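You operate a simulated robot arm through the tools that you are given. There is no shell and no other tool.

You are at the controls of a simulated robot arm. One attempt, no reset.

TASK
Put things in order on the top of the glue bench. At the end: the black drain plug stands where the black press weight stood; the black press weight from the top of the glue bench stands where the green corner guard stood; the brown rubbing block stands where the black drain plug stood; the green corner guard from the top of the glue bench stands where the yellow tack cloth stood; the yellow tack cloth stands on top of the green orbital sander; whatever was shut is shut again. Leave all else as you found it, and nothing knocked over.
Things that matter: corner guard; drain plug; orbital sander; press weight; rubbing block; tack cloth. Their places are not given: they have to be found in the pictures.

The check looks at the end state, three seconds after you hand in, the way a careful person would. Anything else that was tipped, shoved, dropped, spilled or broken makes it a failure. Flat cloth is picked up by pressing the open fingertips on it (5 to 10 N) and closing them slowly along it; thin cloth reads only 2 to 8 mm in the jaws.

THE ROBOT
A 5-joint arm with a two-finger parallel gripper, fixed in place. Base frame: the origin is at the foot of the arm, x ahead of it, y to its left, z up; the work surface is at about z = 0. Readings come in cm, degrees, newtons and seconds.
With the tool pointing down near the work surface it reaches from about 26 to 60 cm from the base axis. Its first joint turns from -66.0 to 66.0 degrees. The tool tilts only in the upright plane through the base axis and itself; it spins freely about its own axis. Payload 1.57 kg.
The TCP is the grasp point between the finger pads, 3 cm short of the fingertips. In the tool frame z runs along the fingers and y along their closing line. The gripper opens to 8 cm. The fingers are 1.7 cm wide and 1.2 cm thick; the gripper's body (4 by 8.2 cm) begins 8 cm behind the TCP.
Orientation is told as [roll, pitch, yaw] about the base's x, y, z axes, in that order, counted from this pose: with the fingers straight down and closing along the base's y, the tool's x points along the base's -x, its y along +y and its z along -z.

THE INTERFACE
- The arm moves only by the tool servo_tool. Its argument "increments" is a list of rows, each a list of 3 entries, a list of its own where there are three numbers: the turn, a rotation vector about the base's x, y, z in units of 180 degrees (1.0 is 180 degrees), then the shift along the base's x, y, z in units of 300 mm (1.0 is 300 mm), then the closure, from 0 (fully open) to 1 (shut). In form: [[[ax, ay, az], [x, y, z], claw], ...]. A call has 1 to 20 rows; each row is the pose to reach, as a shift and turn from the pose commanded when the call began. A call with a number of a shift or a turn outside -1 to 1 is refused whole. Rows are played at 5 a second. More than 5 cm and 8.6 degrees between two rows, or a gripper value outside its range, and nothing of the call is played. Where a pose cannot be reached the arm comes as near as it can. A force on the tool above 40 N (or 10 N above the force at the start of the call, whichever is more), or a blocked arm, ends the call early, and 0.2 s more pass. Each finger travels about 15.3 cm/s and halts on what it meets, pressing with about 32 N; the grip force reading is that of the motor and also rises with nothing between the fingers. The clock runs only during rows and for 0.2 s after the last one: add rows that repeat a pose to give the fingers time. It gives the time, the measured TCP pose, the force on the tool (base axes), the opening and the grip force at its end, in the units of the frame above (readings bear some noise), with the torque about the TCP (base axes, N m) and any sound that the robot's microphone picked up.
- Cameras (640 x 400 px; columns grow to the right, rows downward): "scene" is fixed at [3.88, 39.98, 51.52]; the picture's right is [-0.72, -0.69, 0.00], its down [-0.44, 0.46, -0.77] and it looks along [0.53, -0.55, -0.64] (base axes); focal length 244 px, centre (320, 200). "wrist" rides on the gripper at [7.2, -0.7, -12.2] in the tool frame; the picture's right is [0.09, 1.00, 0.00], its down [-0.84, 0.08, -0.54] and it looks along [-0.54, 0.05, 0.84] (tool axes); focal length 238 px, centre (320, 200).
- get_image(camera): a new picture of that camera. It takes no simulated time.
- measure_at(camera, pixels): for up to 12 pixels [column, row] of the newest picture of that camera ("zoom" is the newest enlarged one), the place [x, y, z] in the base frame of the surface seen there, good to about 0.3 cm. It takes no simulated time.
- close_up(camera, box): a new picture of the part [left, top, right, bottom] of that camera's present view, enlarged. It takes no simulated time.
- job_done(): hands the job in; it is judged then, once.

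Unless the task says otherwise, let go and move clear before handing in.

The tools are called after ">>>" by a JSON object that holds its "name" and its "arguments". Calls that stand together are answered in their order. servo_tool: Moves the arm, as the interface text tells. Its arguments: {"type":"object","properties":{"increments":{"type":"array","items":{"type":"array"}}},"required":["increments"]} The other tools are called the same way: get_image (camera) takes a picture; measure_at (camera, pixels) gives the place of the surface under pixels of a picture; close_up (camera, box) takes an enlarged picture of a part of a camera's view; job_done () hands the job in.

At the start:

```text
time: 0.0
tcp_pos: [42.87, 13.07, 27.27]
ee_rot: [0.0, 0.0, 0.0]
force: [0.1, -0.3, 0.3]
wrist_torque: [0.02, 0.01, -0.01]
gripper_width: 8.01
grip_force: 0.1
```

scene: 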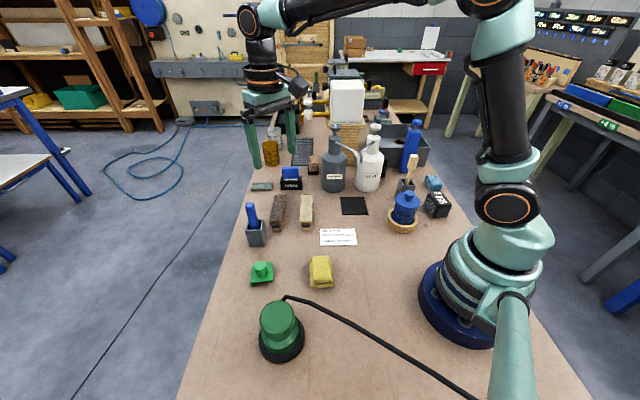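
wrist: 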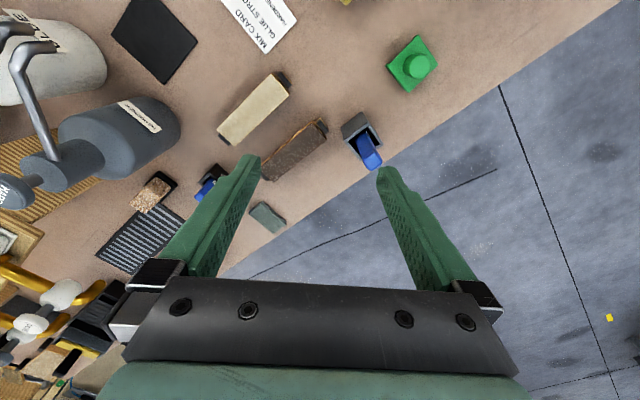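

The scene shows a green sander near (282,330), a yellow cloth near (320,272), a green corner guard near (262,273), and several dark and brown objects further back. I'll take enlarged views to identify each one.

>>> {"name": "close_up", "arguments": {"camera": "scene", "box": [230, 120, 390, 220]}}

>>> {"name": "close_up", "arguments": {"camera": "scene", "box": [340, 120, 500, 240]}}

>>> {"name": "close_up", "arguments": {"camera": "scene", "box": [220, 180, 380, 300]}}

>>> {"name": "close_up", "arguments": {"camera": "scene", "box": [200, 240, 400, 390]}}

>>> {"name": "close_up", "arguments": {"camera": "wrist", "box": [0, 0, 320, 260]}}

```text
4.00 times, centred on (310, 170) of scene
```

zoom: 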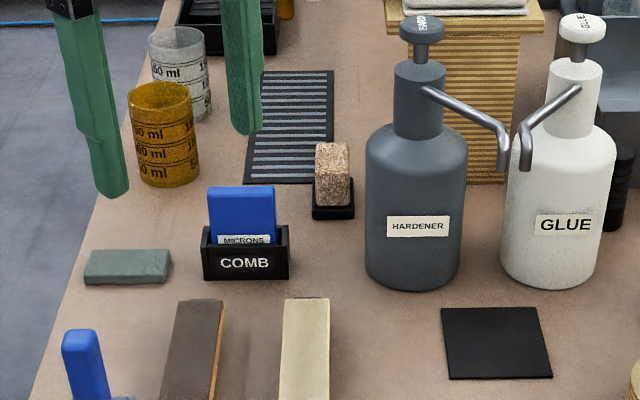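

```text
3.33 times, centred on (420, 180) of scene
```

zoom: 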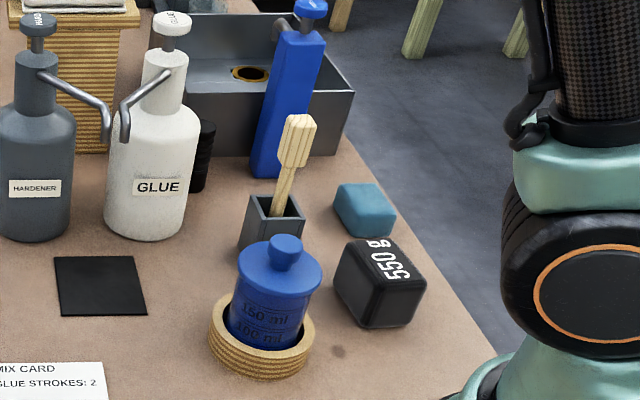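

```text
3.33 times, centred on (300, 240) of scene
```

zoom: 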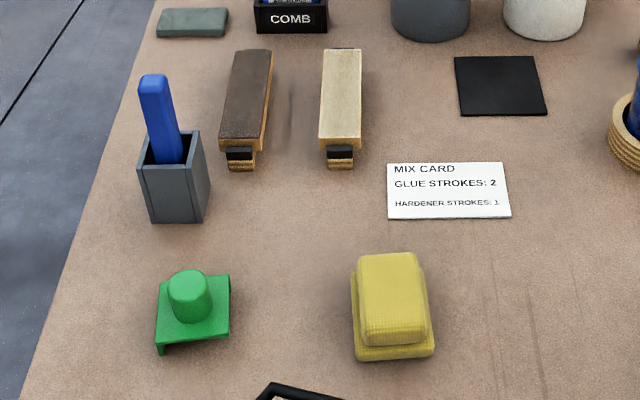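

```text
2.67 times, centred on (300, 315) of scene
```

zoom: 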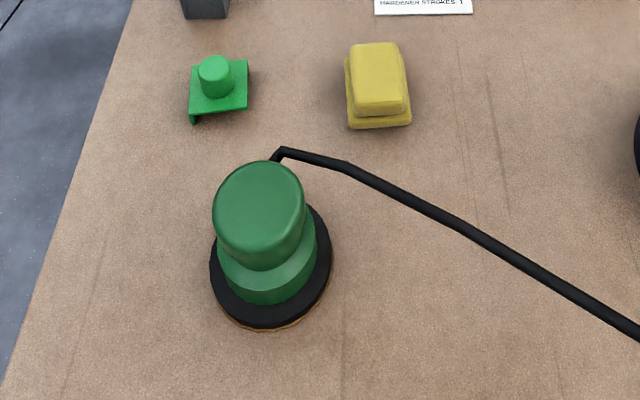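

```text
1.54 times, centred on (160, 130) of wrist
```

zoom: 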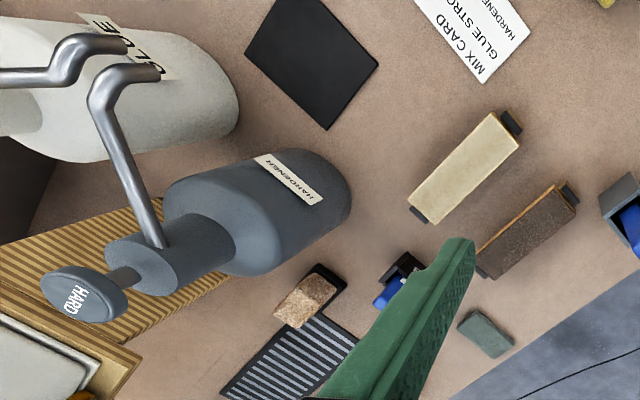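

The press weight ("550 g") is at about (437,205), and something black sits partly hidden behind the GLUE bottle near (402,165). I'll zoom tighter on those and on the brown candidates.

>>> {"name": "close_up", "arguments": {"camera": "scene", "box": [370, 110, 450, 170]}}

>>> {"name": "close_up", "arguments": {"camera": "scene", "box": [290, 60, 410, 150]}}

>>> {"name": "close_up", "arguments": {"camera": "scene", "box": [295, 145, 345, 185]}}

>>> {"name": "close_up", "arguments": {"camera": "scene", "box": [240, 70, 340, 150]}}

>>> {"name": "close_up", "arguments": {"camera": "wrist", "box": [120, 160, 220, 240]}}

>>> {"name": "close_up", "arguments": {"camera": "wrist", "box": [200, 60, 400, 240]}}

>>> {"name": "close_up", "arguments": {"camera": "scene", "box": [500, 0, 640, 120]}}

>>> {"name": "close_up", "arguments": {"camera": "scene", "box": [330, 30, 460, 110]}}

```text
6.67 times, centred on (410, 140) of scene
```

zoom: 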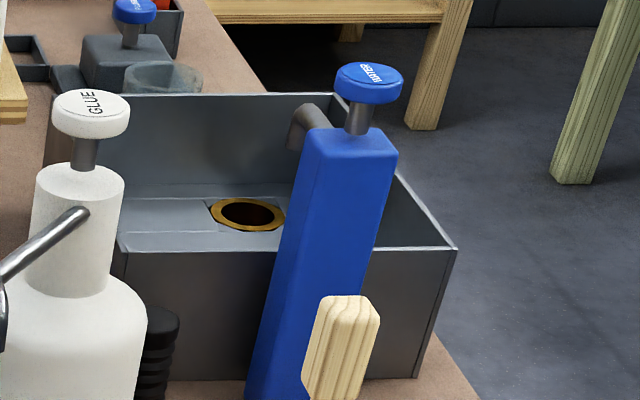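

```text
4.44 times, centred on (350, 105) of scene
```

zoom: 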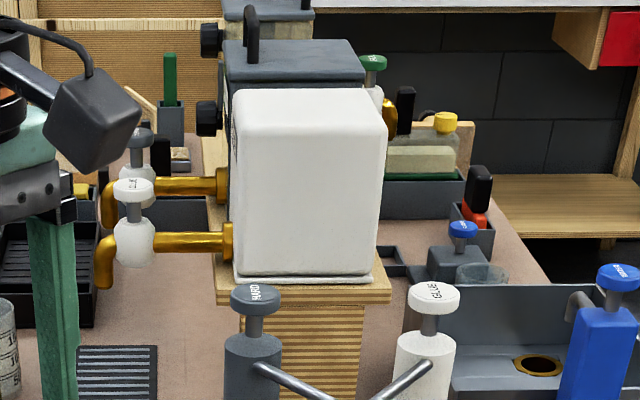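

```text
10.00 times, centred on (320, 165) of scene
```

zoom: 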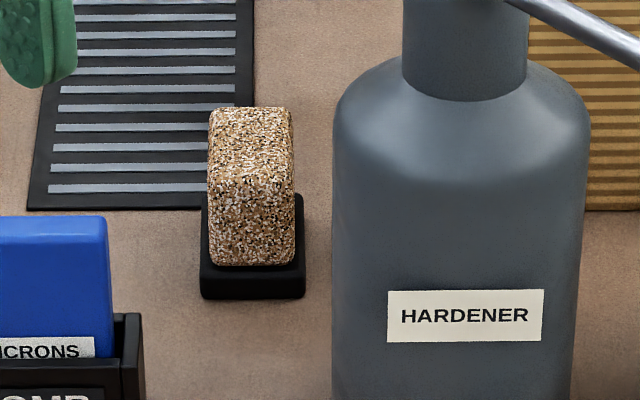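

```text
5.00 times, centred on (290, 110) of scene
```

zoom: 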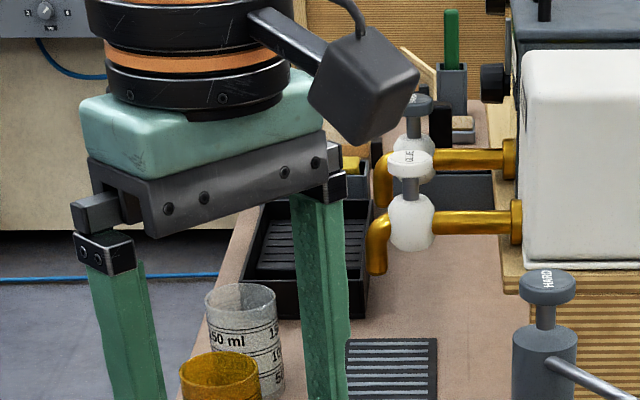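

```text
5.00 times, centred on (170, 200) of wrist
```

zoom: 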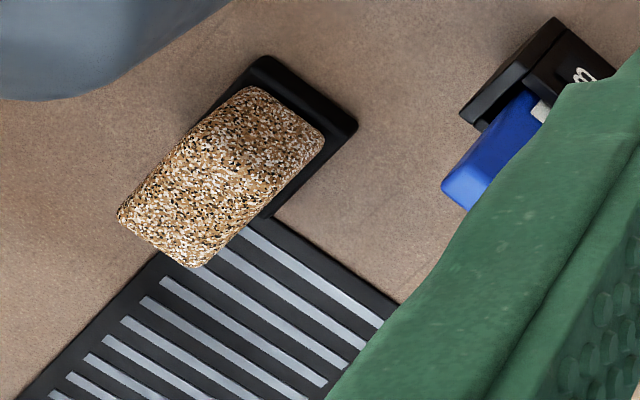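

```text
2.22 times, centred on (300, 150) of wrist
```

zoom: 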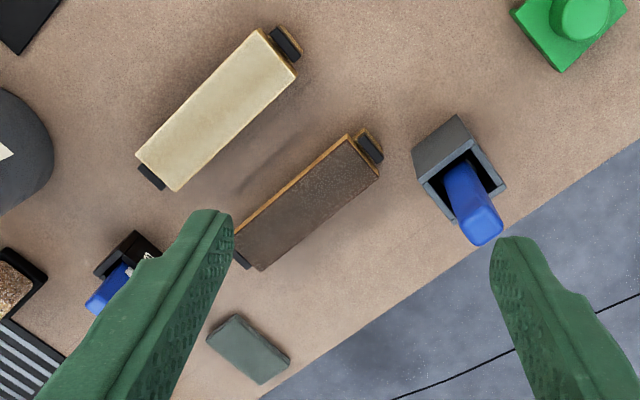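

```text
3.33 times, centred on (570, 60) of scene
```

zoom: 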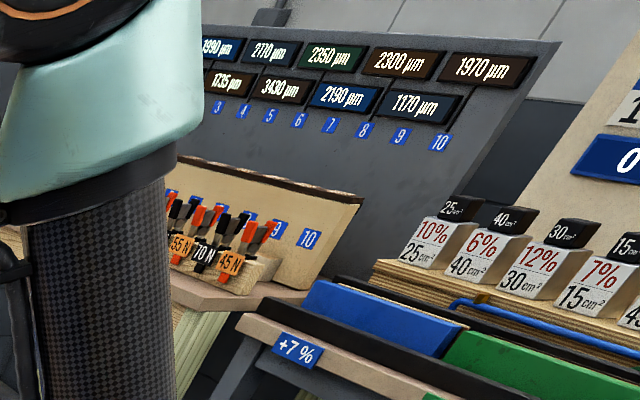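

```text
4.92 times, centred on (395, 70) of scene
```

zoom: 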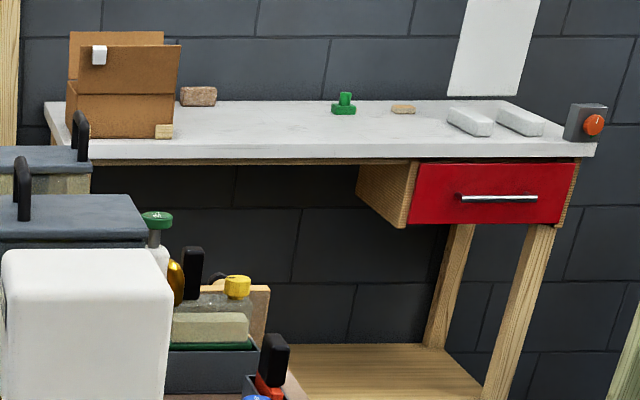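

A second green guard sits on a far table (scene ~(399,50)), so the bench one at (262,273) is the one to move. Next I'll zoom on the far table and the rest of the bench, and measure the candidate objects.

>>> {"name": "close_up", "arguments": {"camera": "scene", "box": [340, 30, 440, 70]}}

>>> {"name": "measure_at", "arguments": {"camera": "scene", "pixels": [[314, 160], [314, 172], [392, 162], [437, 205], [434, 183], [279, 210], [306, 210], [262, 186], [353, 205], [262, 270], [320, 270], [280, 315]]}}

>>> {"name": "close_up", "arguments": {"camera": "scene", "box": [260, 60, 340, 120]}}

>>> {"name": "close_up", "arguments": {"camera": "scene", "box": [350, 80, 420, 130]}}

>>> {"name": "close_up", "arguments": {"camera": "wrist", "box": [0, 200, 160, 400]}}

```text
6.40 times, centred on (390, 50) of scene
```

zoom: 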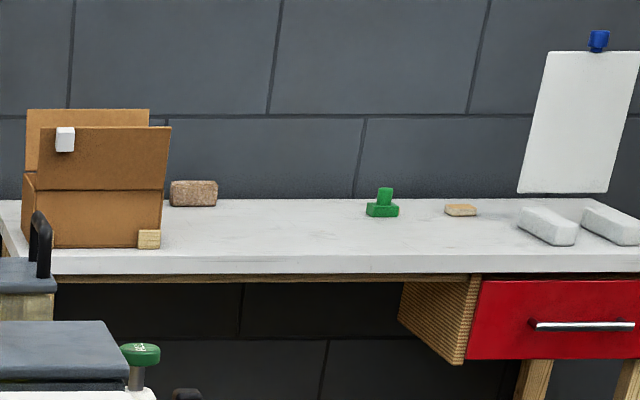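

```text
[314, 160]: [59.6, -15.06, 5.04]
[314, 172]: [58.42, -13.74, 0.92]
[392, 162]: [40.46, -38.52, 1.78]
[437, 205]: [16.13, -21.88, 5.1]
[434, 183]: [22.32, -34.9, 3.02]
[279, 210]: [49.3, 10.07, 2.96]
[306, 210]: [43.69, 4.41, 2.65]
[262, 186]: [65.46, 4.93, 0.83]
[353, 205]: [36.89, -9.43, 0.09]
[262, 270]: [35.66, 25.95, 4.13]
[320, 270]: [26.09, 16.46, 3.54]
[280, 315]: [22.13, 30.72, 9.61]
```

```text
6.67 times, centred on (300, 90) of scene
```

zoom: 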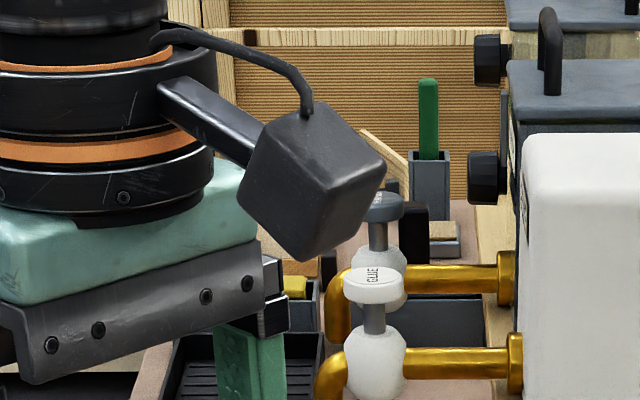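

```text
8.00 times, centred on (385, 105) of scene
```

zoom: 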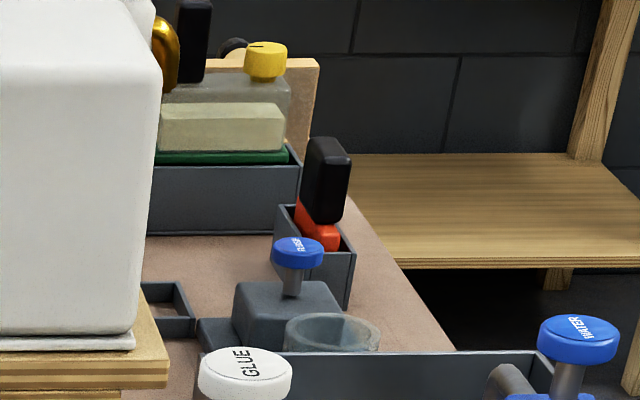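

```text
2.00 times, centred on (80, 300) of wrist
```

zoom: 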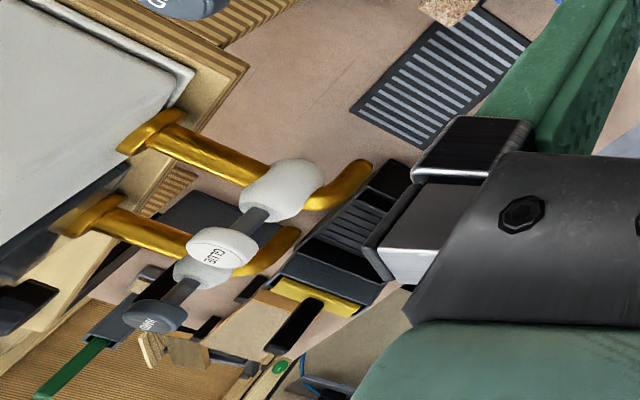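

The far table holds another green guard and a brown block, both off the bench. On the bench there are two brown candidates: a cork-like block near (314,165) and a dark brown clipped block near (279,210). I'll measure the tall obstacles before moving the wrist camera for a closer look.

>>> {"name": "get_image", "arguments": {"camera": "scene"}}

>>> {"name": "measure_at", "arguments": {"camera": "scene", "pixels": [[335, 126], [333, 180], [374, 126], [368, 180], [413, 122], [346, 85], [409, 160], [405, 195], [405, 210], [408, 183], [251, 208], [290, 180]]}}

>>> {"name": "measure_at", "arguments": {"camera": "wrist", "pixels": [[270, 90], [300, 150], [152, 195], [165, 180], [410, 60], [360, 125], [268, 217], [155, 40], [260, 15]]}}

```text
taken
```

scene: 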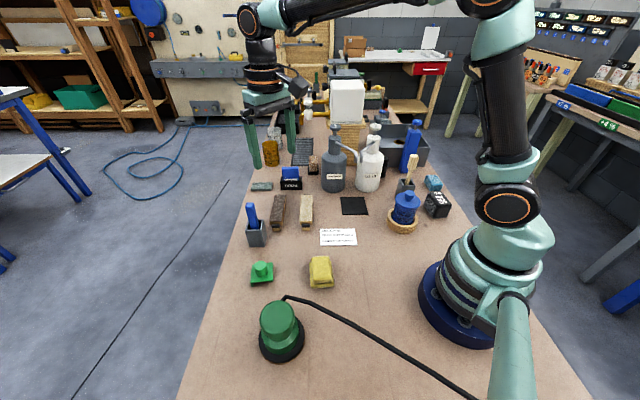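

```text
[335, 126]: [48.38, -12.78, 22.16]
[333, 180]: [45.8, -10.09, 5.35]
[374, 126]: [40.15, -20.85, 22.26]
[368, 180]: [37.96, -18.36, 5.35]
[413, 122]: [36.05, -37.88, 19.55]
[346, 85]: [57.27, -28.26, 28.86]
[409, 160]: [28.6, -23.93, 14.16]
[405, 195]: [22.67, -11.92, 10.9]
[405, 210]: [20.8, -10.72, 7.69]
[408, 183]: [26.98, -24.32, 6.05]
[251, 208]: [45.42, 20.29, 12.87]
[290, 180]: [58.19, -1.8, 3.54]
```

```text
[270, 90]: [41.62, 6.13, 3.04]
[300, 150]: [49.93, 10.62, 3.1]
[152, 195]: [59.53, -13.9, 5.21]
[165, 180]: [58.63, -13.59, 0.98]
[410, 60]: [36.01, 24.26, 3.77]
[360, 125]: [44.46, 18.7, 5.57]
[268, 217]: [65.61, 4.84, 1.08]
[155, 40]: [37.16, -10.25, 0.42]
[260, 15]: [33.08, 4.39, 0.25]
```

The pump bottles reach about 22 cm and the white box about 29 cm. I'll raise the tool to z≈33 and move over toward (33,-17) to look at the cork block and the plug from above.

>>> {"name": "servo_tool", "arguments": {"increments": [[[0, 0, 0], [0, 0, 0.1], 0], [[0, 0, 0], [0, 0, 0.2], 0], [[0, 0, 0], [-0.04, -0.12, 0.2], 0], [[0, 0, 0], [-0.08, -0.24, 0.2], 0], [[0, 0, 0], [-0.12, -0.36, 0.2], 0], [[0, 0, 0], [-0.16, -0.48, 0.2], 0], [[0, 0, 0], [-0.2, -0.6, 0.2], 0], [[0, 0, 0], [-0.24, -0.72, 0.2], 0], [[0, 0, 0], [-0.28, -0.84, 0.2], 0], [[0, 0, 0], [-0.33, -1.0, 0.2], 0], [[0, 0, 0], [-0.33, -1.0, 0.2], 0]]}}

>>> {"name": "get_image", "arguments": {"camera": "wrist"}}

>>> {"name": "get_image", "arguments": {"camera": "scene"}}

```text
refused: row 10 steps farther than a row can; nothing moved
```

```text
taken
```

wrist: 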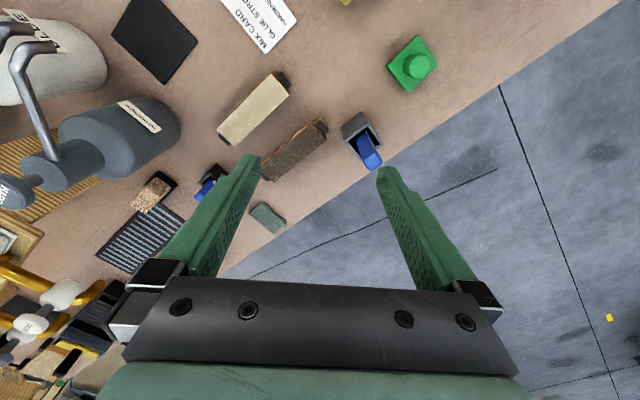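

```text
taken
```

scene: 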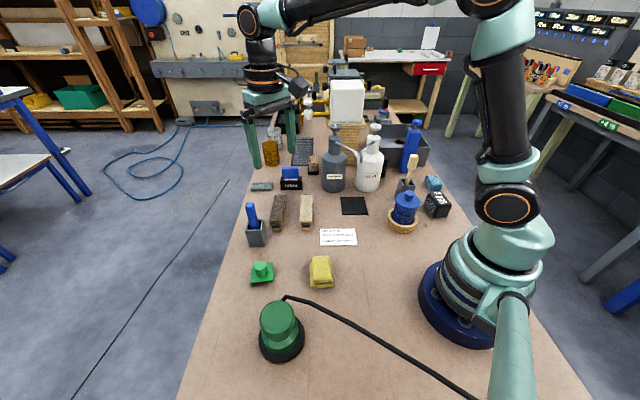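

The call was refused because its last step was slightly too long, and the pictures are unchanged. I'll resend it with even steps.

>>> {"name": "servo_tool", "arguments": {"increments": [[[0, 0, 0], [0, 0, 0.1], 0], [[0, 0, 0], [0, 0, 0.2], 0], [[0, 0, 0], [-0.04, -0.12, 0.2], 0], [[0, 0, 0], [-0.08, -0.24, 0.2], 0], [[0, 0, 0], [-0.12, -0.36, 0.2], 0], [[0, 0, 0], [-0.16, -0.48, 0.2], 0], [[0, 0, 0], [-0.2, -0.6, 0.2], 0], [[0, 0, 0], [-0.24, -0.72, 0.2], 0], [[0, 0, 0], [-0.28, -0.84, 0.2], 0], [[0, 0, 0], [-0.32, -0.96, 0.2], 0], [[0, 0, 0], [-0.32, -0.96, 0.2], 0]]}}

>>> {"name": "get_image", "arguments": {"camera": "wrist"}}

>>> {"name": "get_image", "arguments": {"camera": "scene"}}

```text
time: 2.4
tcp_pos: [33.22, -15.71, 33.25]
ee_rot: [0.0, 0.0, 0.0]
force: [0.2, -0.4, -0.4]
wrist_torque: [-0.01, -0.01, 0.01]
gripper_width: 8.0
grip_force: 0.0
```

```text
taken
```

wrist: 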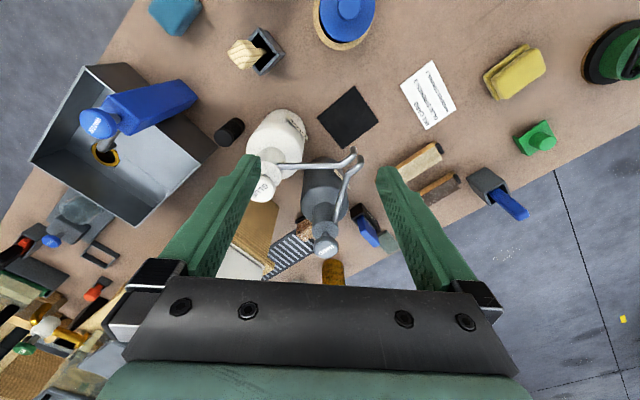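

```text
taken
```

scene: 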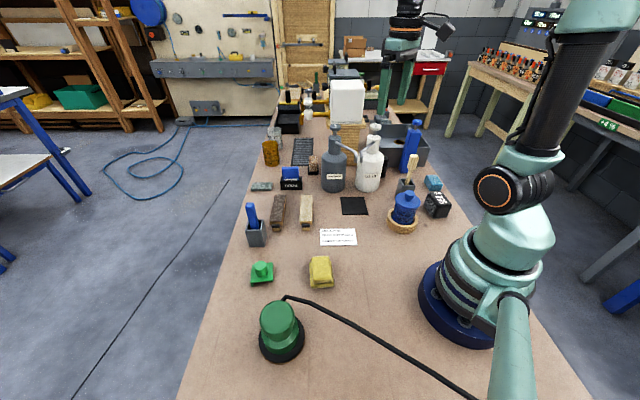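

From above, a black cylinder is visible at wrist (228,130) beside the GLUE bottle, and it looks like the drain plug. I'll zoom on it and on the two brown candidates.

>>> {"name": "close_up", "arguments": {"camera": "wrist", "box": [180, 90, 280, 170]}}

>>> {"name": "measure_at", "arguments": {"camera": "wrist", "pixels": [[234, 124], [228, 130], [222, 136], [200, 90], [92, 123], [200, 155], [215, 150], [245, 55], [350, 5], [525, 75], [542, 135], [610, 50]]}}

>>> {"name": "close_up", "arguments": {"camera": "wrist", "box": [370, 120, 530, 220]}}

>>> {"name": "close_up", "arguments": {"camera": "scene", "box": [255, 80, 345, 140]}}

>>> {"name": "close_up", "arguments": {"camera": "wrist", "box": [0, 180, 200, 380]}}

```text
5.00 times, centred on (230, 130) of wrist
```

zoom: 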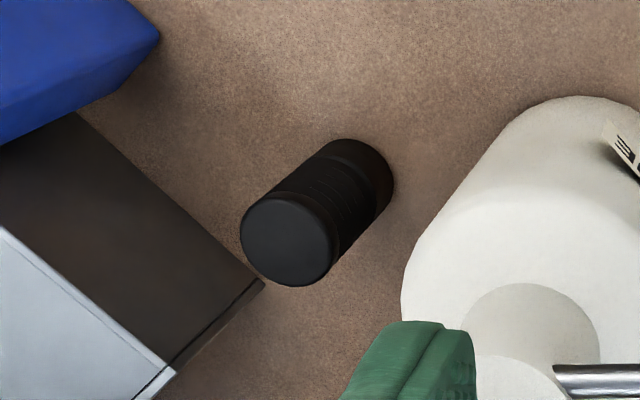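

```text
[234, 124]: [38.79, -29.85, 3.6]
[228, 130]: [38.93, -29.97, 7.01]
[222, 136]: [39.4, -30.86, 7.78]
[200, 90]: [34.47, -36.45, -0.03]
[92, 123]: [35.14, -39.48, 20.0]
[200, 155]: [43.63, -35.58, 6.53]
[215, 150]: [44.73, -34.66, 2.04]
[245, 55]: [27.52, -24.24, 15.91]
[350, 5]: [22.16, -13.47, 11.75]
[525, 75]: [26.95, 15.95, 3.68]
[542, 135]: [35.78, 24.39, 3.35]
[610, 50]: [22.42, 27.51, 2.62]
```

```text
4.00 times, centred on (450, 170) of wrist
```

zoom: 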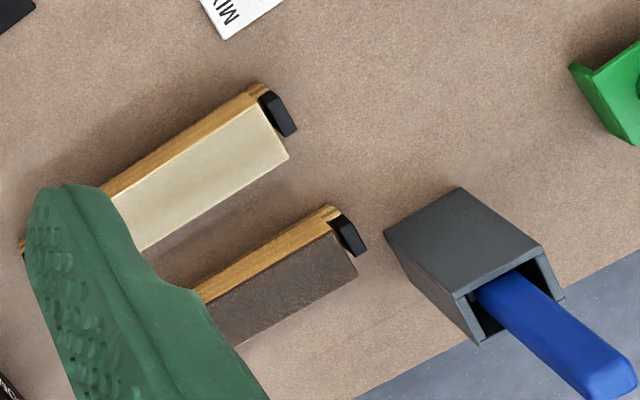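

```text
6.67 times, centred on (300, 110) of scene
```

zoom: 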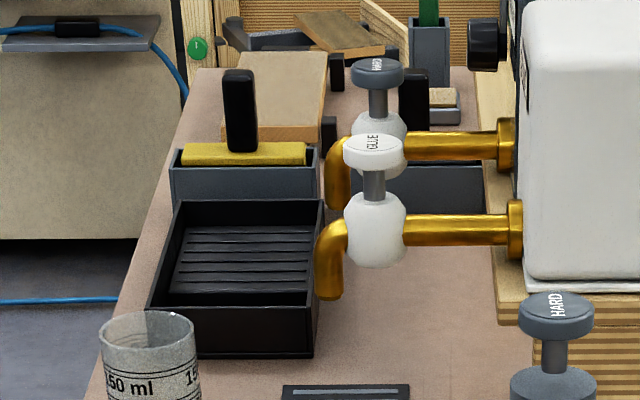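

```text
2.00 times, centred on (100, 280) of wrist
```

zoom: 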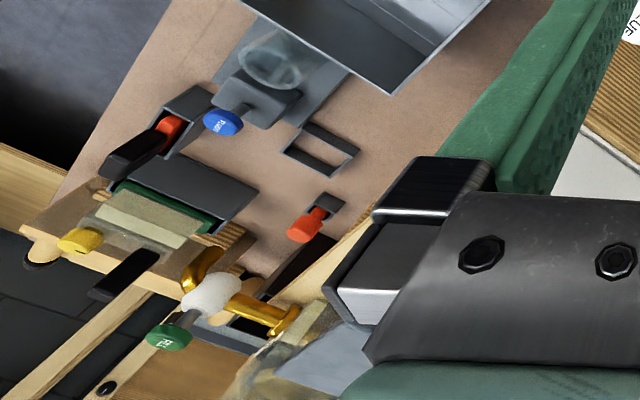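

The plug is a ribbed black cylinder standing at about (39,-30.5), roughly 7.8 cm tall. Before choosing the rubbing block I'll compare the brown candidates more closely.

>>> {"name": "close_up", "arguments": {"camera": "scene", "box": [260, 185, 324, 237]}}

>>> {"name": "close_up", "arguments": {"camera": "scene", "box": [300, 150, 332, 180]}}

>>> {"name": "close_up", "arguments": {"camera": "scene", "box": [360, 40, 420, 60]}}

>>> {"name": "close_up", "arguments": {"camera": "scene", "box": [415, 165, 465, 225]}}

>>> {"name": "close_up", "arguments": {"camera": "scene", "box": [240, 255, 350, 300]}}

```text
7.69 times, centred on (292, 211) of scene
```

zoom: 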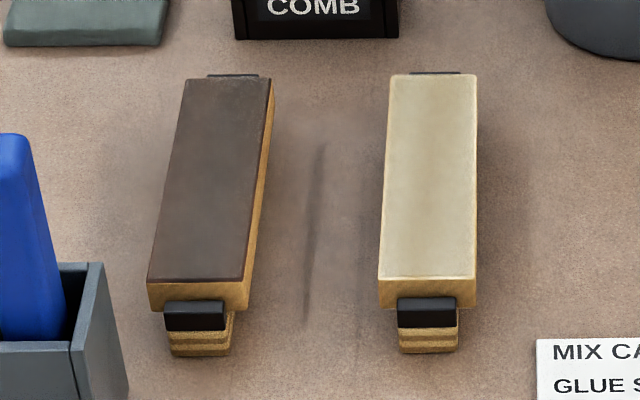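

```text
13.33 times, centred on (316, 165) of scene
```

zoom: 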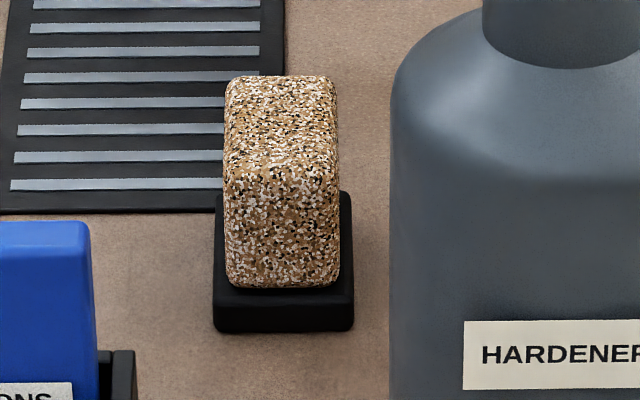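

```text
10.67 times, centred on (390, 50) of scene
```

zoom: 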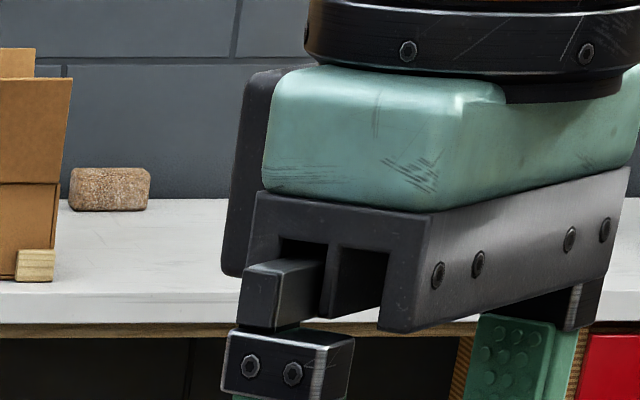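

```text
6.67 times, centred on (440, 195) of scene
```

zoom: 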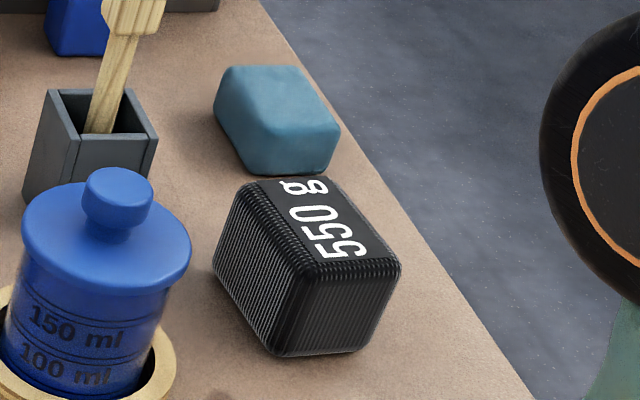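

```text
5.82 times, centred on (295, 278) of scene
```

zoom: 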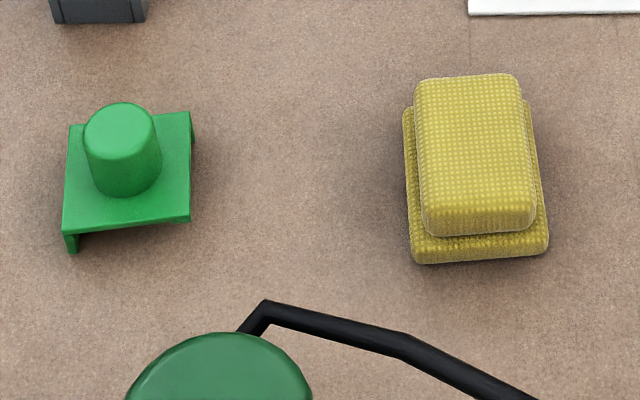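

The cork block has a black sole and a narrower grip, the same build as the other loose items (stepped cloth, knobbed guard). That makes it the likely rubbing block, since the two clipped blocks look like a fixed pair of sanding boards. Next I'll measure the cloth and guard corners from the newest zoom.

>>> {"name": "measure_at", "arguments": {"camera": "zoom", "pixels": [[425, 85], [512, 82], [528, 212], [430, 228], [475, 150], [420, 252], [540, 245], [122, 115], [75, 135], [183, 122], [183, 210], [75, 222]]}}

>>> {"name": "close_up", "arguments": {"camera": "scene", "box": [250, 285, 320, 370]}}

```text
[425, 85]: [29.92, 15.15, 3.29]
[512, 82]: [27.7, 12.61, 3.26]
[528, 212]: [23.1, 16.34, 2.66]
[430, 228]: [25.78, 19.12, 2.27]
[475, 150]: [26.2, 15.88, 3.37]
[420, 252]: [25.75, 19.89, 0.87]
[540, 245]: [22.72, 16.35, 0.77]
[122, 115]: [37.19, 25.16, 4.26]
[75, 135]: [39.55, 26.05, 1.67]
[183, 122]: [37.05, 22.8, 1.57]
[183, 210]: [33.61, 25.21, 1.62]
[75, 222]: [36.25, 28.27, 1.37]
```

```text
4.71 times, centred on (285, 328) of scene
```

zoom: 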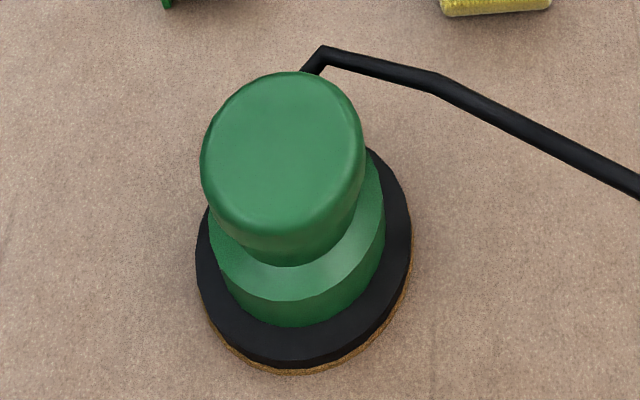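

I'll measure the sander's top outline and rim from this zoom to find its centre and height.

>>> {"name": "measure_at", "arguments": {"camera": "zoom", "pixels": [[285, 150], [290, 85], [280, 220], [215, 155], [350, 150], [235, 100], [335, 100], [230, 205], [340, 205], [300, 345], [210, 270], [395, 240]]}}

>>> {"name": "servo_tool", "arguments": {"increments": [[[0, 0, 0], [-0.03, 0.13, 0], 0], [[0, 0, 0], [-0.06, 0.26, 0], 0], [[0, 0, 0], [-0.09, 0.39, 0], 0], [[0, 0, 0], [-0.12, 0.52, 0], 0], [[0, 0, 0], [-0.15, 0.65, 0], 0], [[0, 0, 0], [-0.18, 0.78, 0], 0], [[0, 0, 0], [-0.21, 0.91, 0], 0], [[0, 0, 0], [-0.22, 0.99, -0.05], 0], [[0, 0, 0], [-0.22, 0.99, -0.2], 0], [[0, 0, 0], [-0.22, 0.99, -0.35], 0], [[0, 0, 0], [-0.22, 0.99, -0.45], 0], [[0, 0, 0], [-0.22, 0.99, -0.45], 0]]}}

>>> {"name": "get_image", "arguments": {"camera": "wrist"}}

>>> {"name": "get_image", "arguments": {"camera": "scene"}}

```text
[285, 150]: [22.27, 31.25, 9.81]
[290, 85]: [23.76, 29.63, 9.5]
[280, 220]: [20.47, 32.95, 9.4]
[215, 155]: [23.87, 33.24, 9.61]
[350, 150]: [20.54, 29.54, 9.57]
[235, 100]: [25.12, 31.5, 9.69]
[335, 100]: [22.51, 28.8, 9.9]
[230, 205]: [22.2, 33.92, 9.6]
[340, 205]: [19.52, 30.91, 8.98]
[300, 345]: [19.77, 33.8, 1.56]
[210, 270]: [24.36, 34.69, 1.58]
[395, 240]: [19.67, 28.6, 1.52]
```

```text
time: 5.0
tcp_pos: [26.71, 14.25, 19.62]
ee_rot: [0.1, -0.1, 0.0]
force: [0.2, -0.1, -0.1]
wrist_torque: [0.01, 0.03, 0.01]
gripper_width: 8.0
grip_force: 0.0
```

```text
taken
```

wrist: 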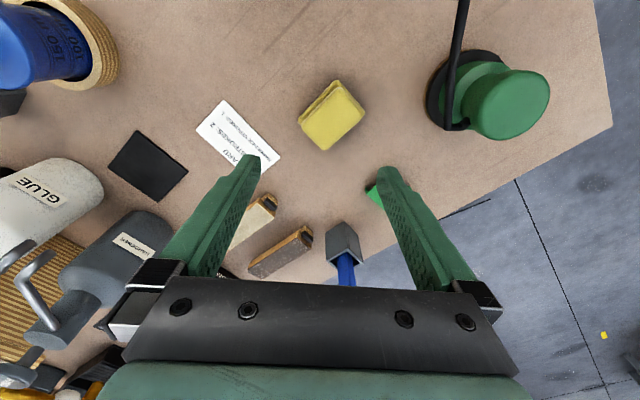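

```text
taken
```

scene: 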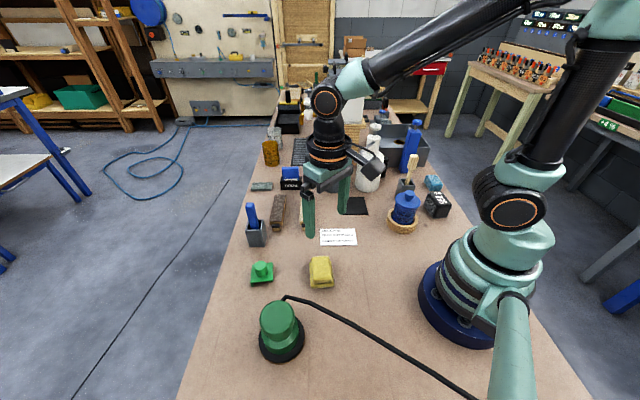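

The cloth is at wrist (332,113) and the sander top centre measures about (22.3, 31.3, 9.8). I'll measure the cloth's corners from this view to refine the grasp.

>>> {"name": "close_up", "arguments": {"camera": "wrist", "box": [282, 65, 382, 165]}}

>>> {"name": "measure_at", "arguments": {"camera": "wrist", "pixels": [[332, 82], [363, 111], [321, 148], [302, 122], [303, 112], [334, 115], [325, 89], [299, 112]]}}

```text
4.00 times, centred on (332, 115) of wrist
```

zoom: 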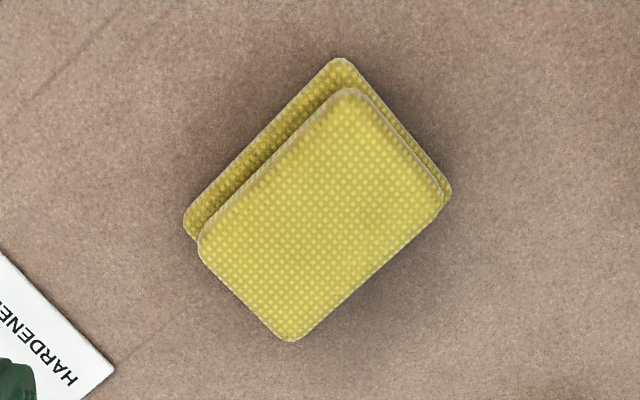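

```text
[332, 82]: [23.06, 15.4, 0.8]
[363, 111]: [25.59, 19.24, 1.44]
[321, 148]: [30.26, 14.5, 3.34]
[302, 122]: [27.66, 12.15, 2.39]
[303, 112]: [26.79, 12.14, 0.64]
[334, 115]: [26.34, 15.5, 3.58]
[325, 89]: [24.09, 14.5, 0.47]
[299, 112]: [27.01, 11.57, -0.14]
```

I'll take inner corner points of the top block and base from the zoom to fix the centre and yaw.

>>> {"name": "measure_at", "arguments": {"camera": "zoom", "pixels": [[347, 105], [428, 200], [292, 328], [212, 240], [318, 217], [338, 65], [447, 195], [190, 222], [262, 140]]}}

```text
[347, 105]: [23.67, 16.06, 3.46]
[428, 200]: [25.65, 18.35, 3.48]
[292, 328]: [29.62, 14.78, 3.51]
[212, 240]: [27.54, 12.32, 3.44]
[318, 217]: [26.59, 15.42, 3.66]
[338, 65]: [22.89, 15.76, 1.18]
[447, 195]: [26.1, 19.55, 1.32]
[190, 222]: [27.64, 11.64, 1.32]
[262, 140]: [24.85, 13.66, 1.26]
```

The cloth's top block centre is about (26.7,15.5) with top z≈3.5, and its short side runs at about 49°, so I need yaw ≈ -41°. I'll turn and descend to just above it, then check.

>>> {"name": "servo_tool", "arguments": {"increments": [[[0, 0, -0.0456], [0, 0.01, -0.08], 0], [[0, 0, -0.0912], [0, 0.02, -0.16], 0], [[0, 0, -0.1368], [0, 0.03, -0.24], 0], [[0, 0, -0.1824], [0, 0.04, -0.32], 0], [[0, 0, -0.2278], [0.001, 0.051, -0.38], 0], [[0, 0, -0.2278], [0.001, 0.051, -0.38], 0], [[0, 0, -0.2278], [0.001, 0.051, -0.38], 0]]}}

>>> {"name": "get_image", "arguments": {"camera": "wrist"}}

>>> {"name": "get_image", "arguments": {"camera": "scene"}}

```text
time: 6.6
tcp_pos: [26.97, 15.37, 8.31]
ee_rot: [0.1, 0.0, -41.0]
force: [-0.2, -0.5, 0.2]
wrist_torque: [0.0, 0.03, 0.01]
gripper_width: 8.01
grip_force: 0.0
```

```text
taken
```

wrist: 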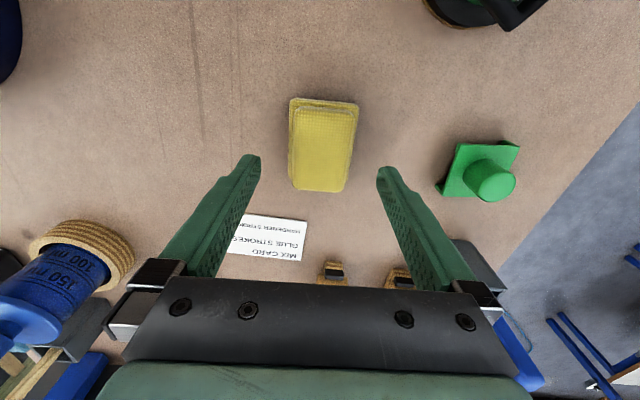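

```text
taken
```

scene: 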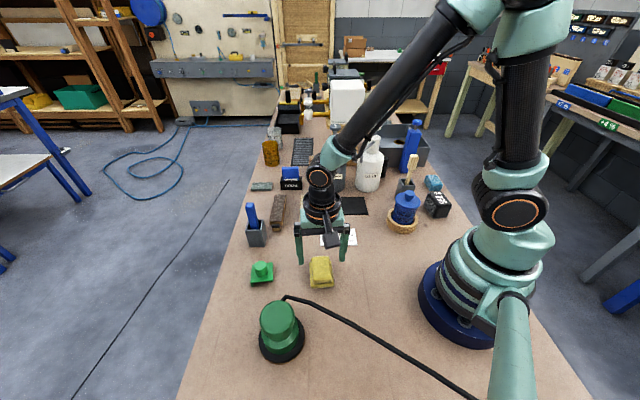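

The cloth sits between the fingers at wrist (322,148) and is aligned with them. I'll measure its centre again from this pose before going down.

>>> {"name": "measure_at", "arguments": {"camera": "wrist", "pixels": [[300, 114], [350, 116], [339, 186], [298, 184], [322, 148], [294, 101], [355, 106]]}}

```text
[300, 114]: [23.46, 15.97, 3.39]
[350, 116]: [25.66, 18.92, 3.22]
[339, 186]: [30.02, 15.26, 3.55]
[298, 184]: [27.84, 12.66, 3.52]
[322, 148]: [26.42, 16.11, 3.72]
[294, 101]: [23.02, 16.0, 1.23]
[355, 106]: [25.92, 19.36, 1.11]
```

The centre re-measures at about (26.7,15.7). I'll descend so the fingertips stop just above the base pad (z≈1.3), then close slowly.

>>> {"name": "servo_tool", "arguments": {"increments": [[[0, 0, 0], [-0.0067, 0.0083, -0.04], 0], [[0, 0, 0], [-0.0067, 0.0083, -0.08], 0], [[0, 0, 0], [-0.0067, 0.0083, -0.115], 0], [[0, 0, 0], [-0.0067, 0.0083, -0.1357], 0], [[0, 0, 0], [-0.0067, 0.0083, -0.1357], 0], [[0, 0, 0], [-0.0067, 0.0083, -0.1357], 0]]}}

>>> {"name": "get_image", "arguments": {"camera": "wrist"}}

```text
time: 8.0
tcp_pos: [26.61, 15.73, 4.38]
ee_rot: [0.0, 0.0, -41.0]
force: [0.5, 0.5, -0.7]
wrist_torque: [0.01, 0.01, 0.0]
gripper_width: 8.01
grip_force: 0.0
```

```text
taken
```

wrist: 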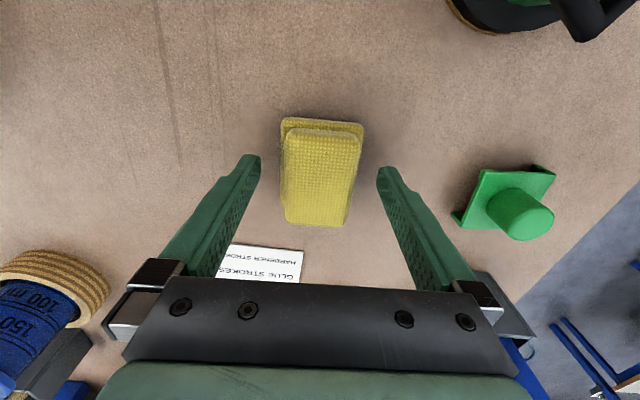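

The fingertips now straddle the cloth's top block at z≈4.4. Closing in small steps.

>>> {"name": "servo_tool", "arguments": {"increments": [[[0, 0, 0], [0, 0, 0], 0.2], [[0, 0, 0], [0, 0, 0], 0.35], [[0, 0, 0], [0, 0, 0], 0.45], [[0, 0, 0], [0, 0, 0], 0.5], [[0, 0, 0], [0, 0, 0], 0.55], [[0, 0, 0], [0, 0, 0], 0.6], [[0, 0, 0], [0, 0, 0], 0.65], [[0, 0, 0], [0, 0, 0], 0.65]]}}

>>> {"name": "get_image", "arguments": {"camera": "wrist"}}

```text
time: 9.8
tcp_pos: [26.65, 15.89, 4.28]
ee_rot: [0.1, 0.0, -41.0]
force: [0.1, 0.4, -0.5]
wrist_torque: [0.0, -0.01, -0.01]
gripper_width: 5.37
grip_force: 32.2
```

```text
taken
```

wrist: 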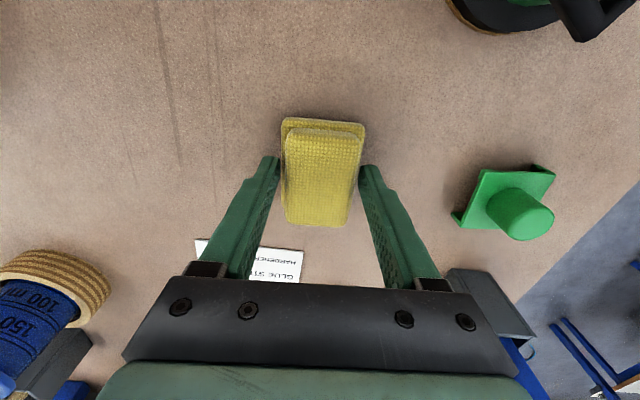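

The jaws stopped at 5.37 cm, so they're pinching only the rim of the wider base pad rather than the block. I'll reopen, rise 0.6 cm, and grip the narrower block instead.

>>> {"name": "servo_tool", "arguments": {"increments": [[[0, 0, 0], [0, 0, 0], 0.3], [[0, 0, 0], [0, 0, 0], 0.1], [[0, 0, 0], [0, -0.004, 0.02], 0.1], [[0, 0, 0], [0, -0.004, 0.02], 0.3], [[0, 0, 0], [0, -0.004, 0.02], 0.4], [[0, 0, 0], [0, -0.004, 0.02], 0.45], [[0, 0, 0], [0, -0.004, 0.02], 0.5], [[0, 0, 0], [0, -0.004, 0.02], 0.55], [[0, 0, 0], [0, -0.004, 0.02], 0.6], [[0, 0, 0], [0, -0.004, 0.02], 0.65], [[0, 0, 0], [0, -0.004, 0.02], 0.7], [[0, 0, 0], [0, -0.004, 0.02], 0.7]]}}

>>> {"name": "get_image", "arguments": {"camera": "wrist"}}

```text
time: 12.4
tcp_pos: [26.68, 15.66, 4.76]
ee_rot: [0.0, 0.0, -41.0]
force: [-0.7, 0.1, 2.3]
wrist_torque: [-0.05, 0.03, 0.01]
gripper_width: 4.37
grip_force: 32.1
```

```text
taken
```

wrist: 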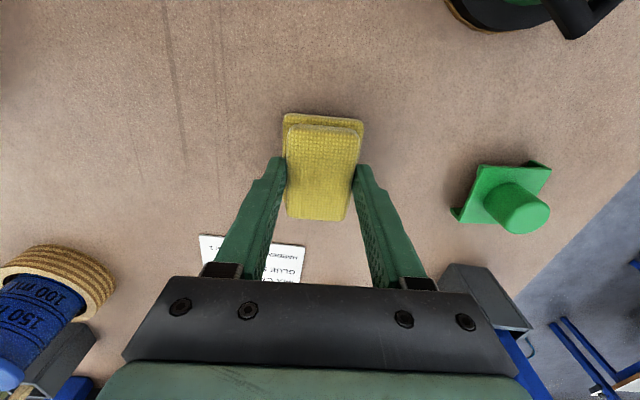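

The jaws now hold the cloth's block at 4.37 cm. I'll lift 3 cm and check the hold.

>>> {"name": "servo_tool", "arguments": {"increments": [[[0, 0, 0], [0, 0, 0.03], 0.7], [[0, 0, 0], [0, 0, 0.07], 0.7], [[0, 0, 0], [0, 0, 0.1], 0.7], [[0, 0, 0], [0, 0, 0.1], 0.7]]}}

>>> {"name": "get_image", "arguments": {"camera": "wrist"}}

>>> {"name": "get_image", "arguments": {"camera": "scene"}}

```text
time: 13.4
tcp_pos: [26.77, 15.62, 7.71]
ee_rot: [0.0, 0.0, -41.1]
force: [-0.9, 1.4, -0.7]
wrist_torque: [0.0, 0.02, 0.0]
gripper_width: 4.39
grip_force: 32.5
```

```text
taken
```

wrist: 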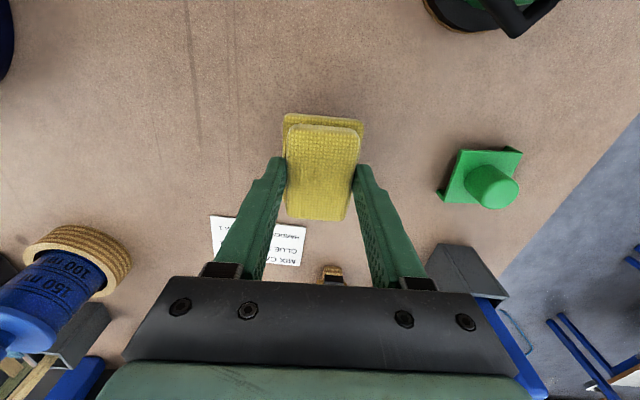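

```text
taken
```

scene: 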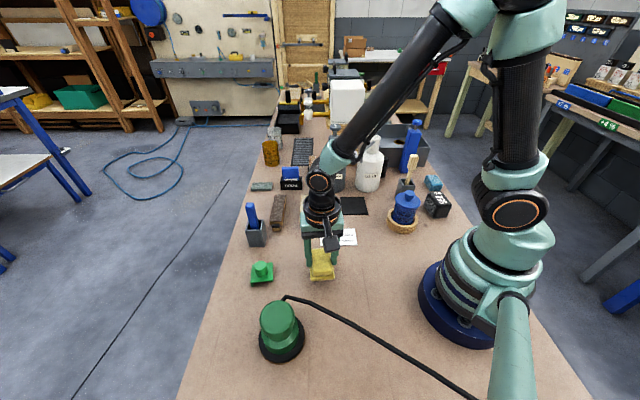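

The cloth rose cleanly with the gripper, with no sag or slip. I'll raise it to z≈19 and carry it over the sander top at (22.3,31.3).

>>> {"name": "servo_tool", "arguments": {"increments": [[[0, 0, 0], [0, 0, 0.12], 0.7], [[0, 0, 0], [0, 0, 0.24], 0.7], [[0, 0, 0], [0, 0, 0.37], 0.7], [[0, 0, 0], [-0.028, 0.104, 0.37], 0.7], [[0, 0, 0], [-0.056, 0.209, 0.37], 0.7], [[0, 0, 0], [-0.084, 0.313, 0.37], 0.7], [[0, 0, 0], [-0.112, 0.418, 0.37], 0.7], [[0, 0, 0], [-0.14, 0.522, 0.37], 0.7], [[0, 0, 0], [-0.14, 0.522, 0.37], 0.7], [[0, 0, 0], [-0.14, 0.522, 0.37], 0.7]]}}

>>> {"name": "get_image", "arguments": {"camera": "wrist"}}

>>> {"name": "get_image", "arguments": {"camera": "scene"}}

```text
time: 15.6
tcp_pos: [22.31, 31.29, 19.05]
ee_rot: [0.0, 0.0, -40.9]
force: [-0.1, 0.4, -0.4]
wrist_torque: [0.0, -0.01, 0.02]
gripper_width: 4.38
grip_force: 32.0
```

```text
taken
```

wrist: 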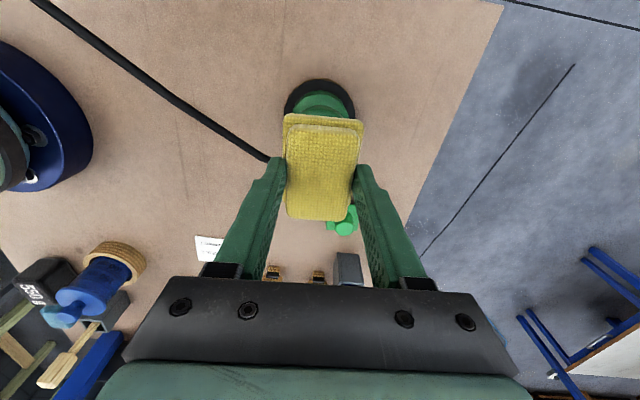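

```text
taken
```

scene: 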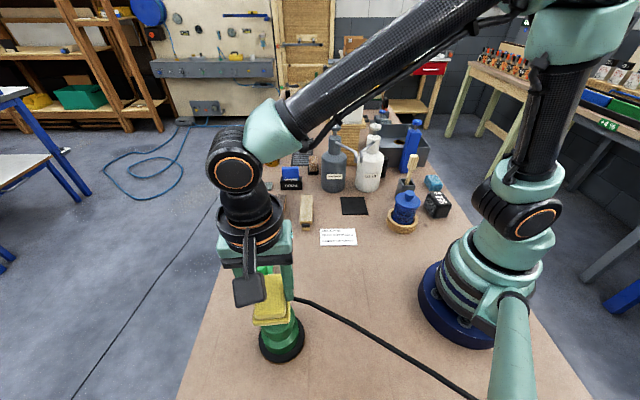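

The cloth hangs above the sander at TCP (22.3,31.3,19). I'll check the sander rim from this view before lowering.

>>> {"name": "measure_at", "arguments": {"camera": "wrist", "pixels": [[320, 83], [288, 100], [352, 100], [320, 105], [305, 110], [335, 108], [285, 120], [320, 118]]}}

>>> {"name": "close_up", "arguments": {"camera": "scene", "box": [220, 240, 340, 370]}}

```text
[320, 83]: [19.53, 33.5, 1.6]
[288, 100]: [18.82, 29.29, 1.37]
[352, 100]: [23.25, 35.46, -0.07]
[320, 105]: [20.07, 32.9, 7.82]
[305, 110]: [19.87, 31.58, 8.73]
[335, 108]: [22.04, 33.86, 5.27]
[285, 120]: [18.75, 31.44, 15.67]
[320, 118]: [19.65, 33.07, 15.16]
```

```text
3.08 times, centred on (280, 305) of scene
```

zoom: 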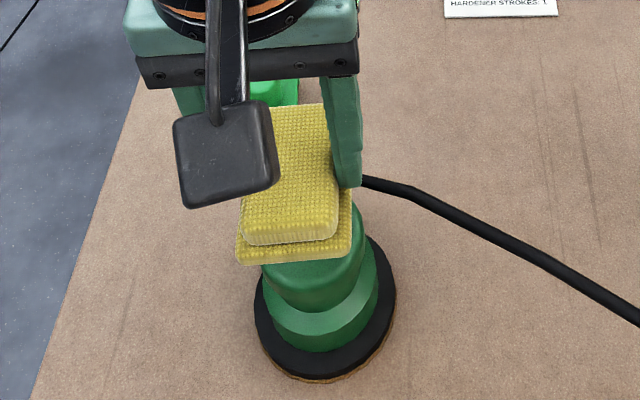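

The rim points are consistent with the centre at (22.2,31.3), so the cloth is centred. I'll lower to just above the contact height, then take small steps.

>>> {"name": "servo_tool", "arguments": {"increments": [[[0, 0, 0], [0, 0, -0.04], 0.7], [[0, 0, 0], [0, 0, -0.08], 0.7], [[0, 0, 0], [0, 0, -0.11], 0.7], [[0, 0, 0], [0, 0, -0.125], 0.7], [[0, 0, 0], [0, 0, -0.135], 0.7], [[0, 0, 0], [0, 0, -0.142], 0.7], [[0, 0, 0], [0, 0, -0.146], 0.7], [[0, 0, 0], [0, 0, -0.146], 0.7], [[0, 0, 0], [0, 0, -0.146], 0.7]]}}

>>> {"name": "close_up", "arguments": {"camera": "scene", "box": [220, 240, 340, 370]}}

```text
time: 17.6
tcp_pos: [22.4, 31.22, 14.57]
ee_rot: [0.0, 0.0, -40.9]
force: [-5.8, -4.4, 13.9]
wrist_torque: [-0.18, 0.18, 0.0]
gripper_width: 4.39
grip_force: 32.2
```

```text
3.08 times, centred on (280, 305) of scene
```

zoom: 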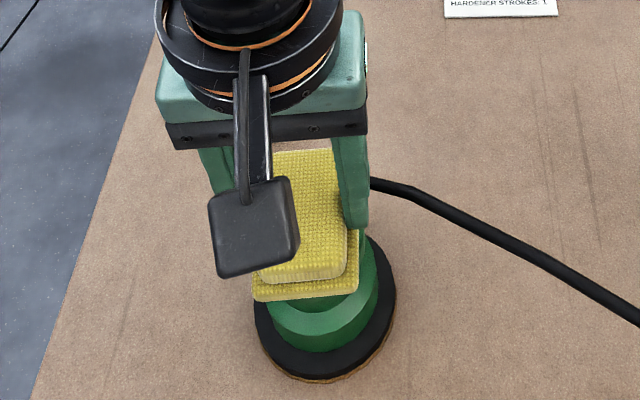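

Contact is made, with about 14 N upward at z 14.57. I'll back off slightly to unload it, then open the fingers gently.

>>> {"name": "servo_tool", "arguments": {"increments": [[[0, 0, 0], [0, 0, 0.003], 0.7], [[0, 0, 0], [0, 0, 0.004], 0.7], [[0, 0, 0], [0, 0, 0.004], 0.7]]}}

```text
time: 18.4
tcp_pos: [22.34, 31.28, 14.79]
ee_rot: [-0.1, 0.0, -41.0]
force: [0.4, -0.3, -0.7]
wrist_torque: [0.02, 0.0, 0.0]
gripper_width: 4.39
grip_force: 32.2
```

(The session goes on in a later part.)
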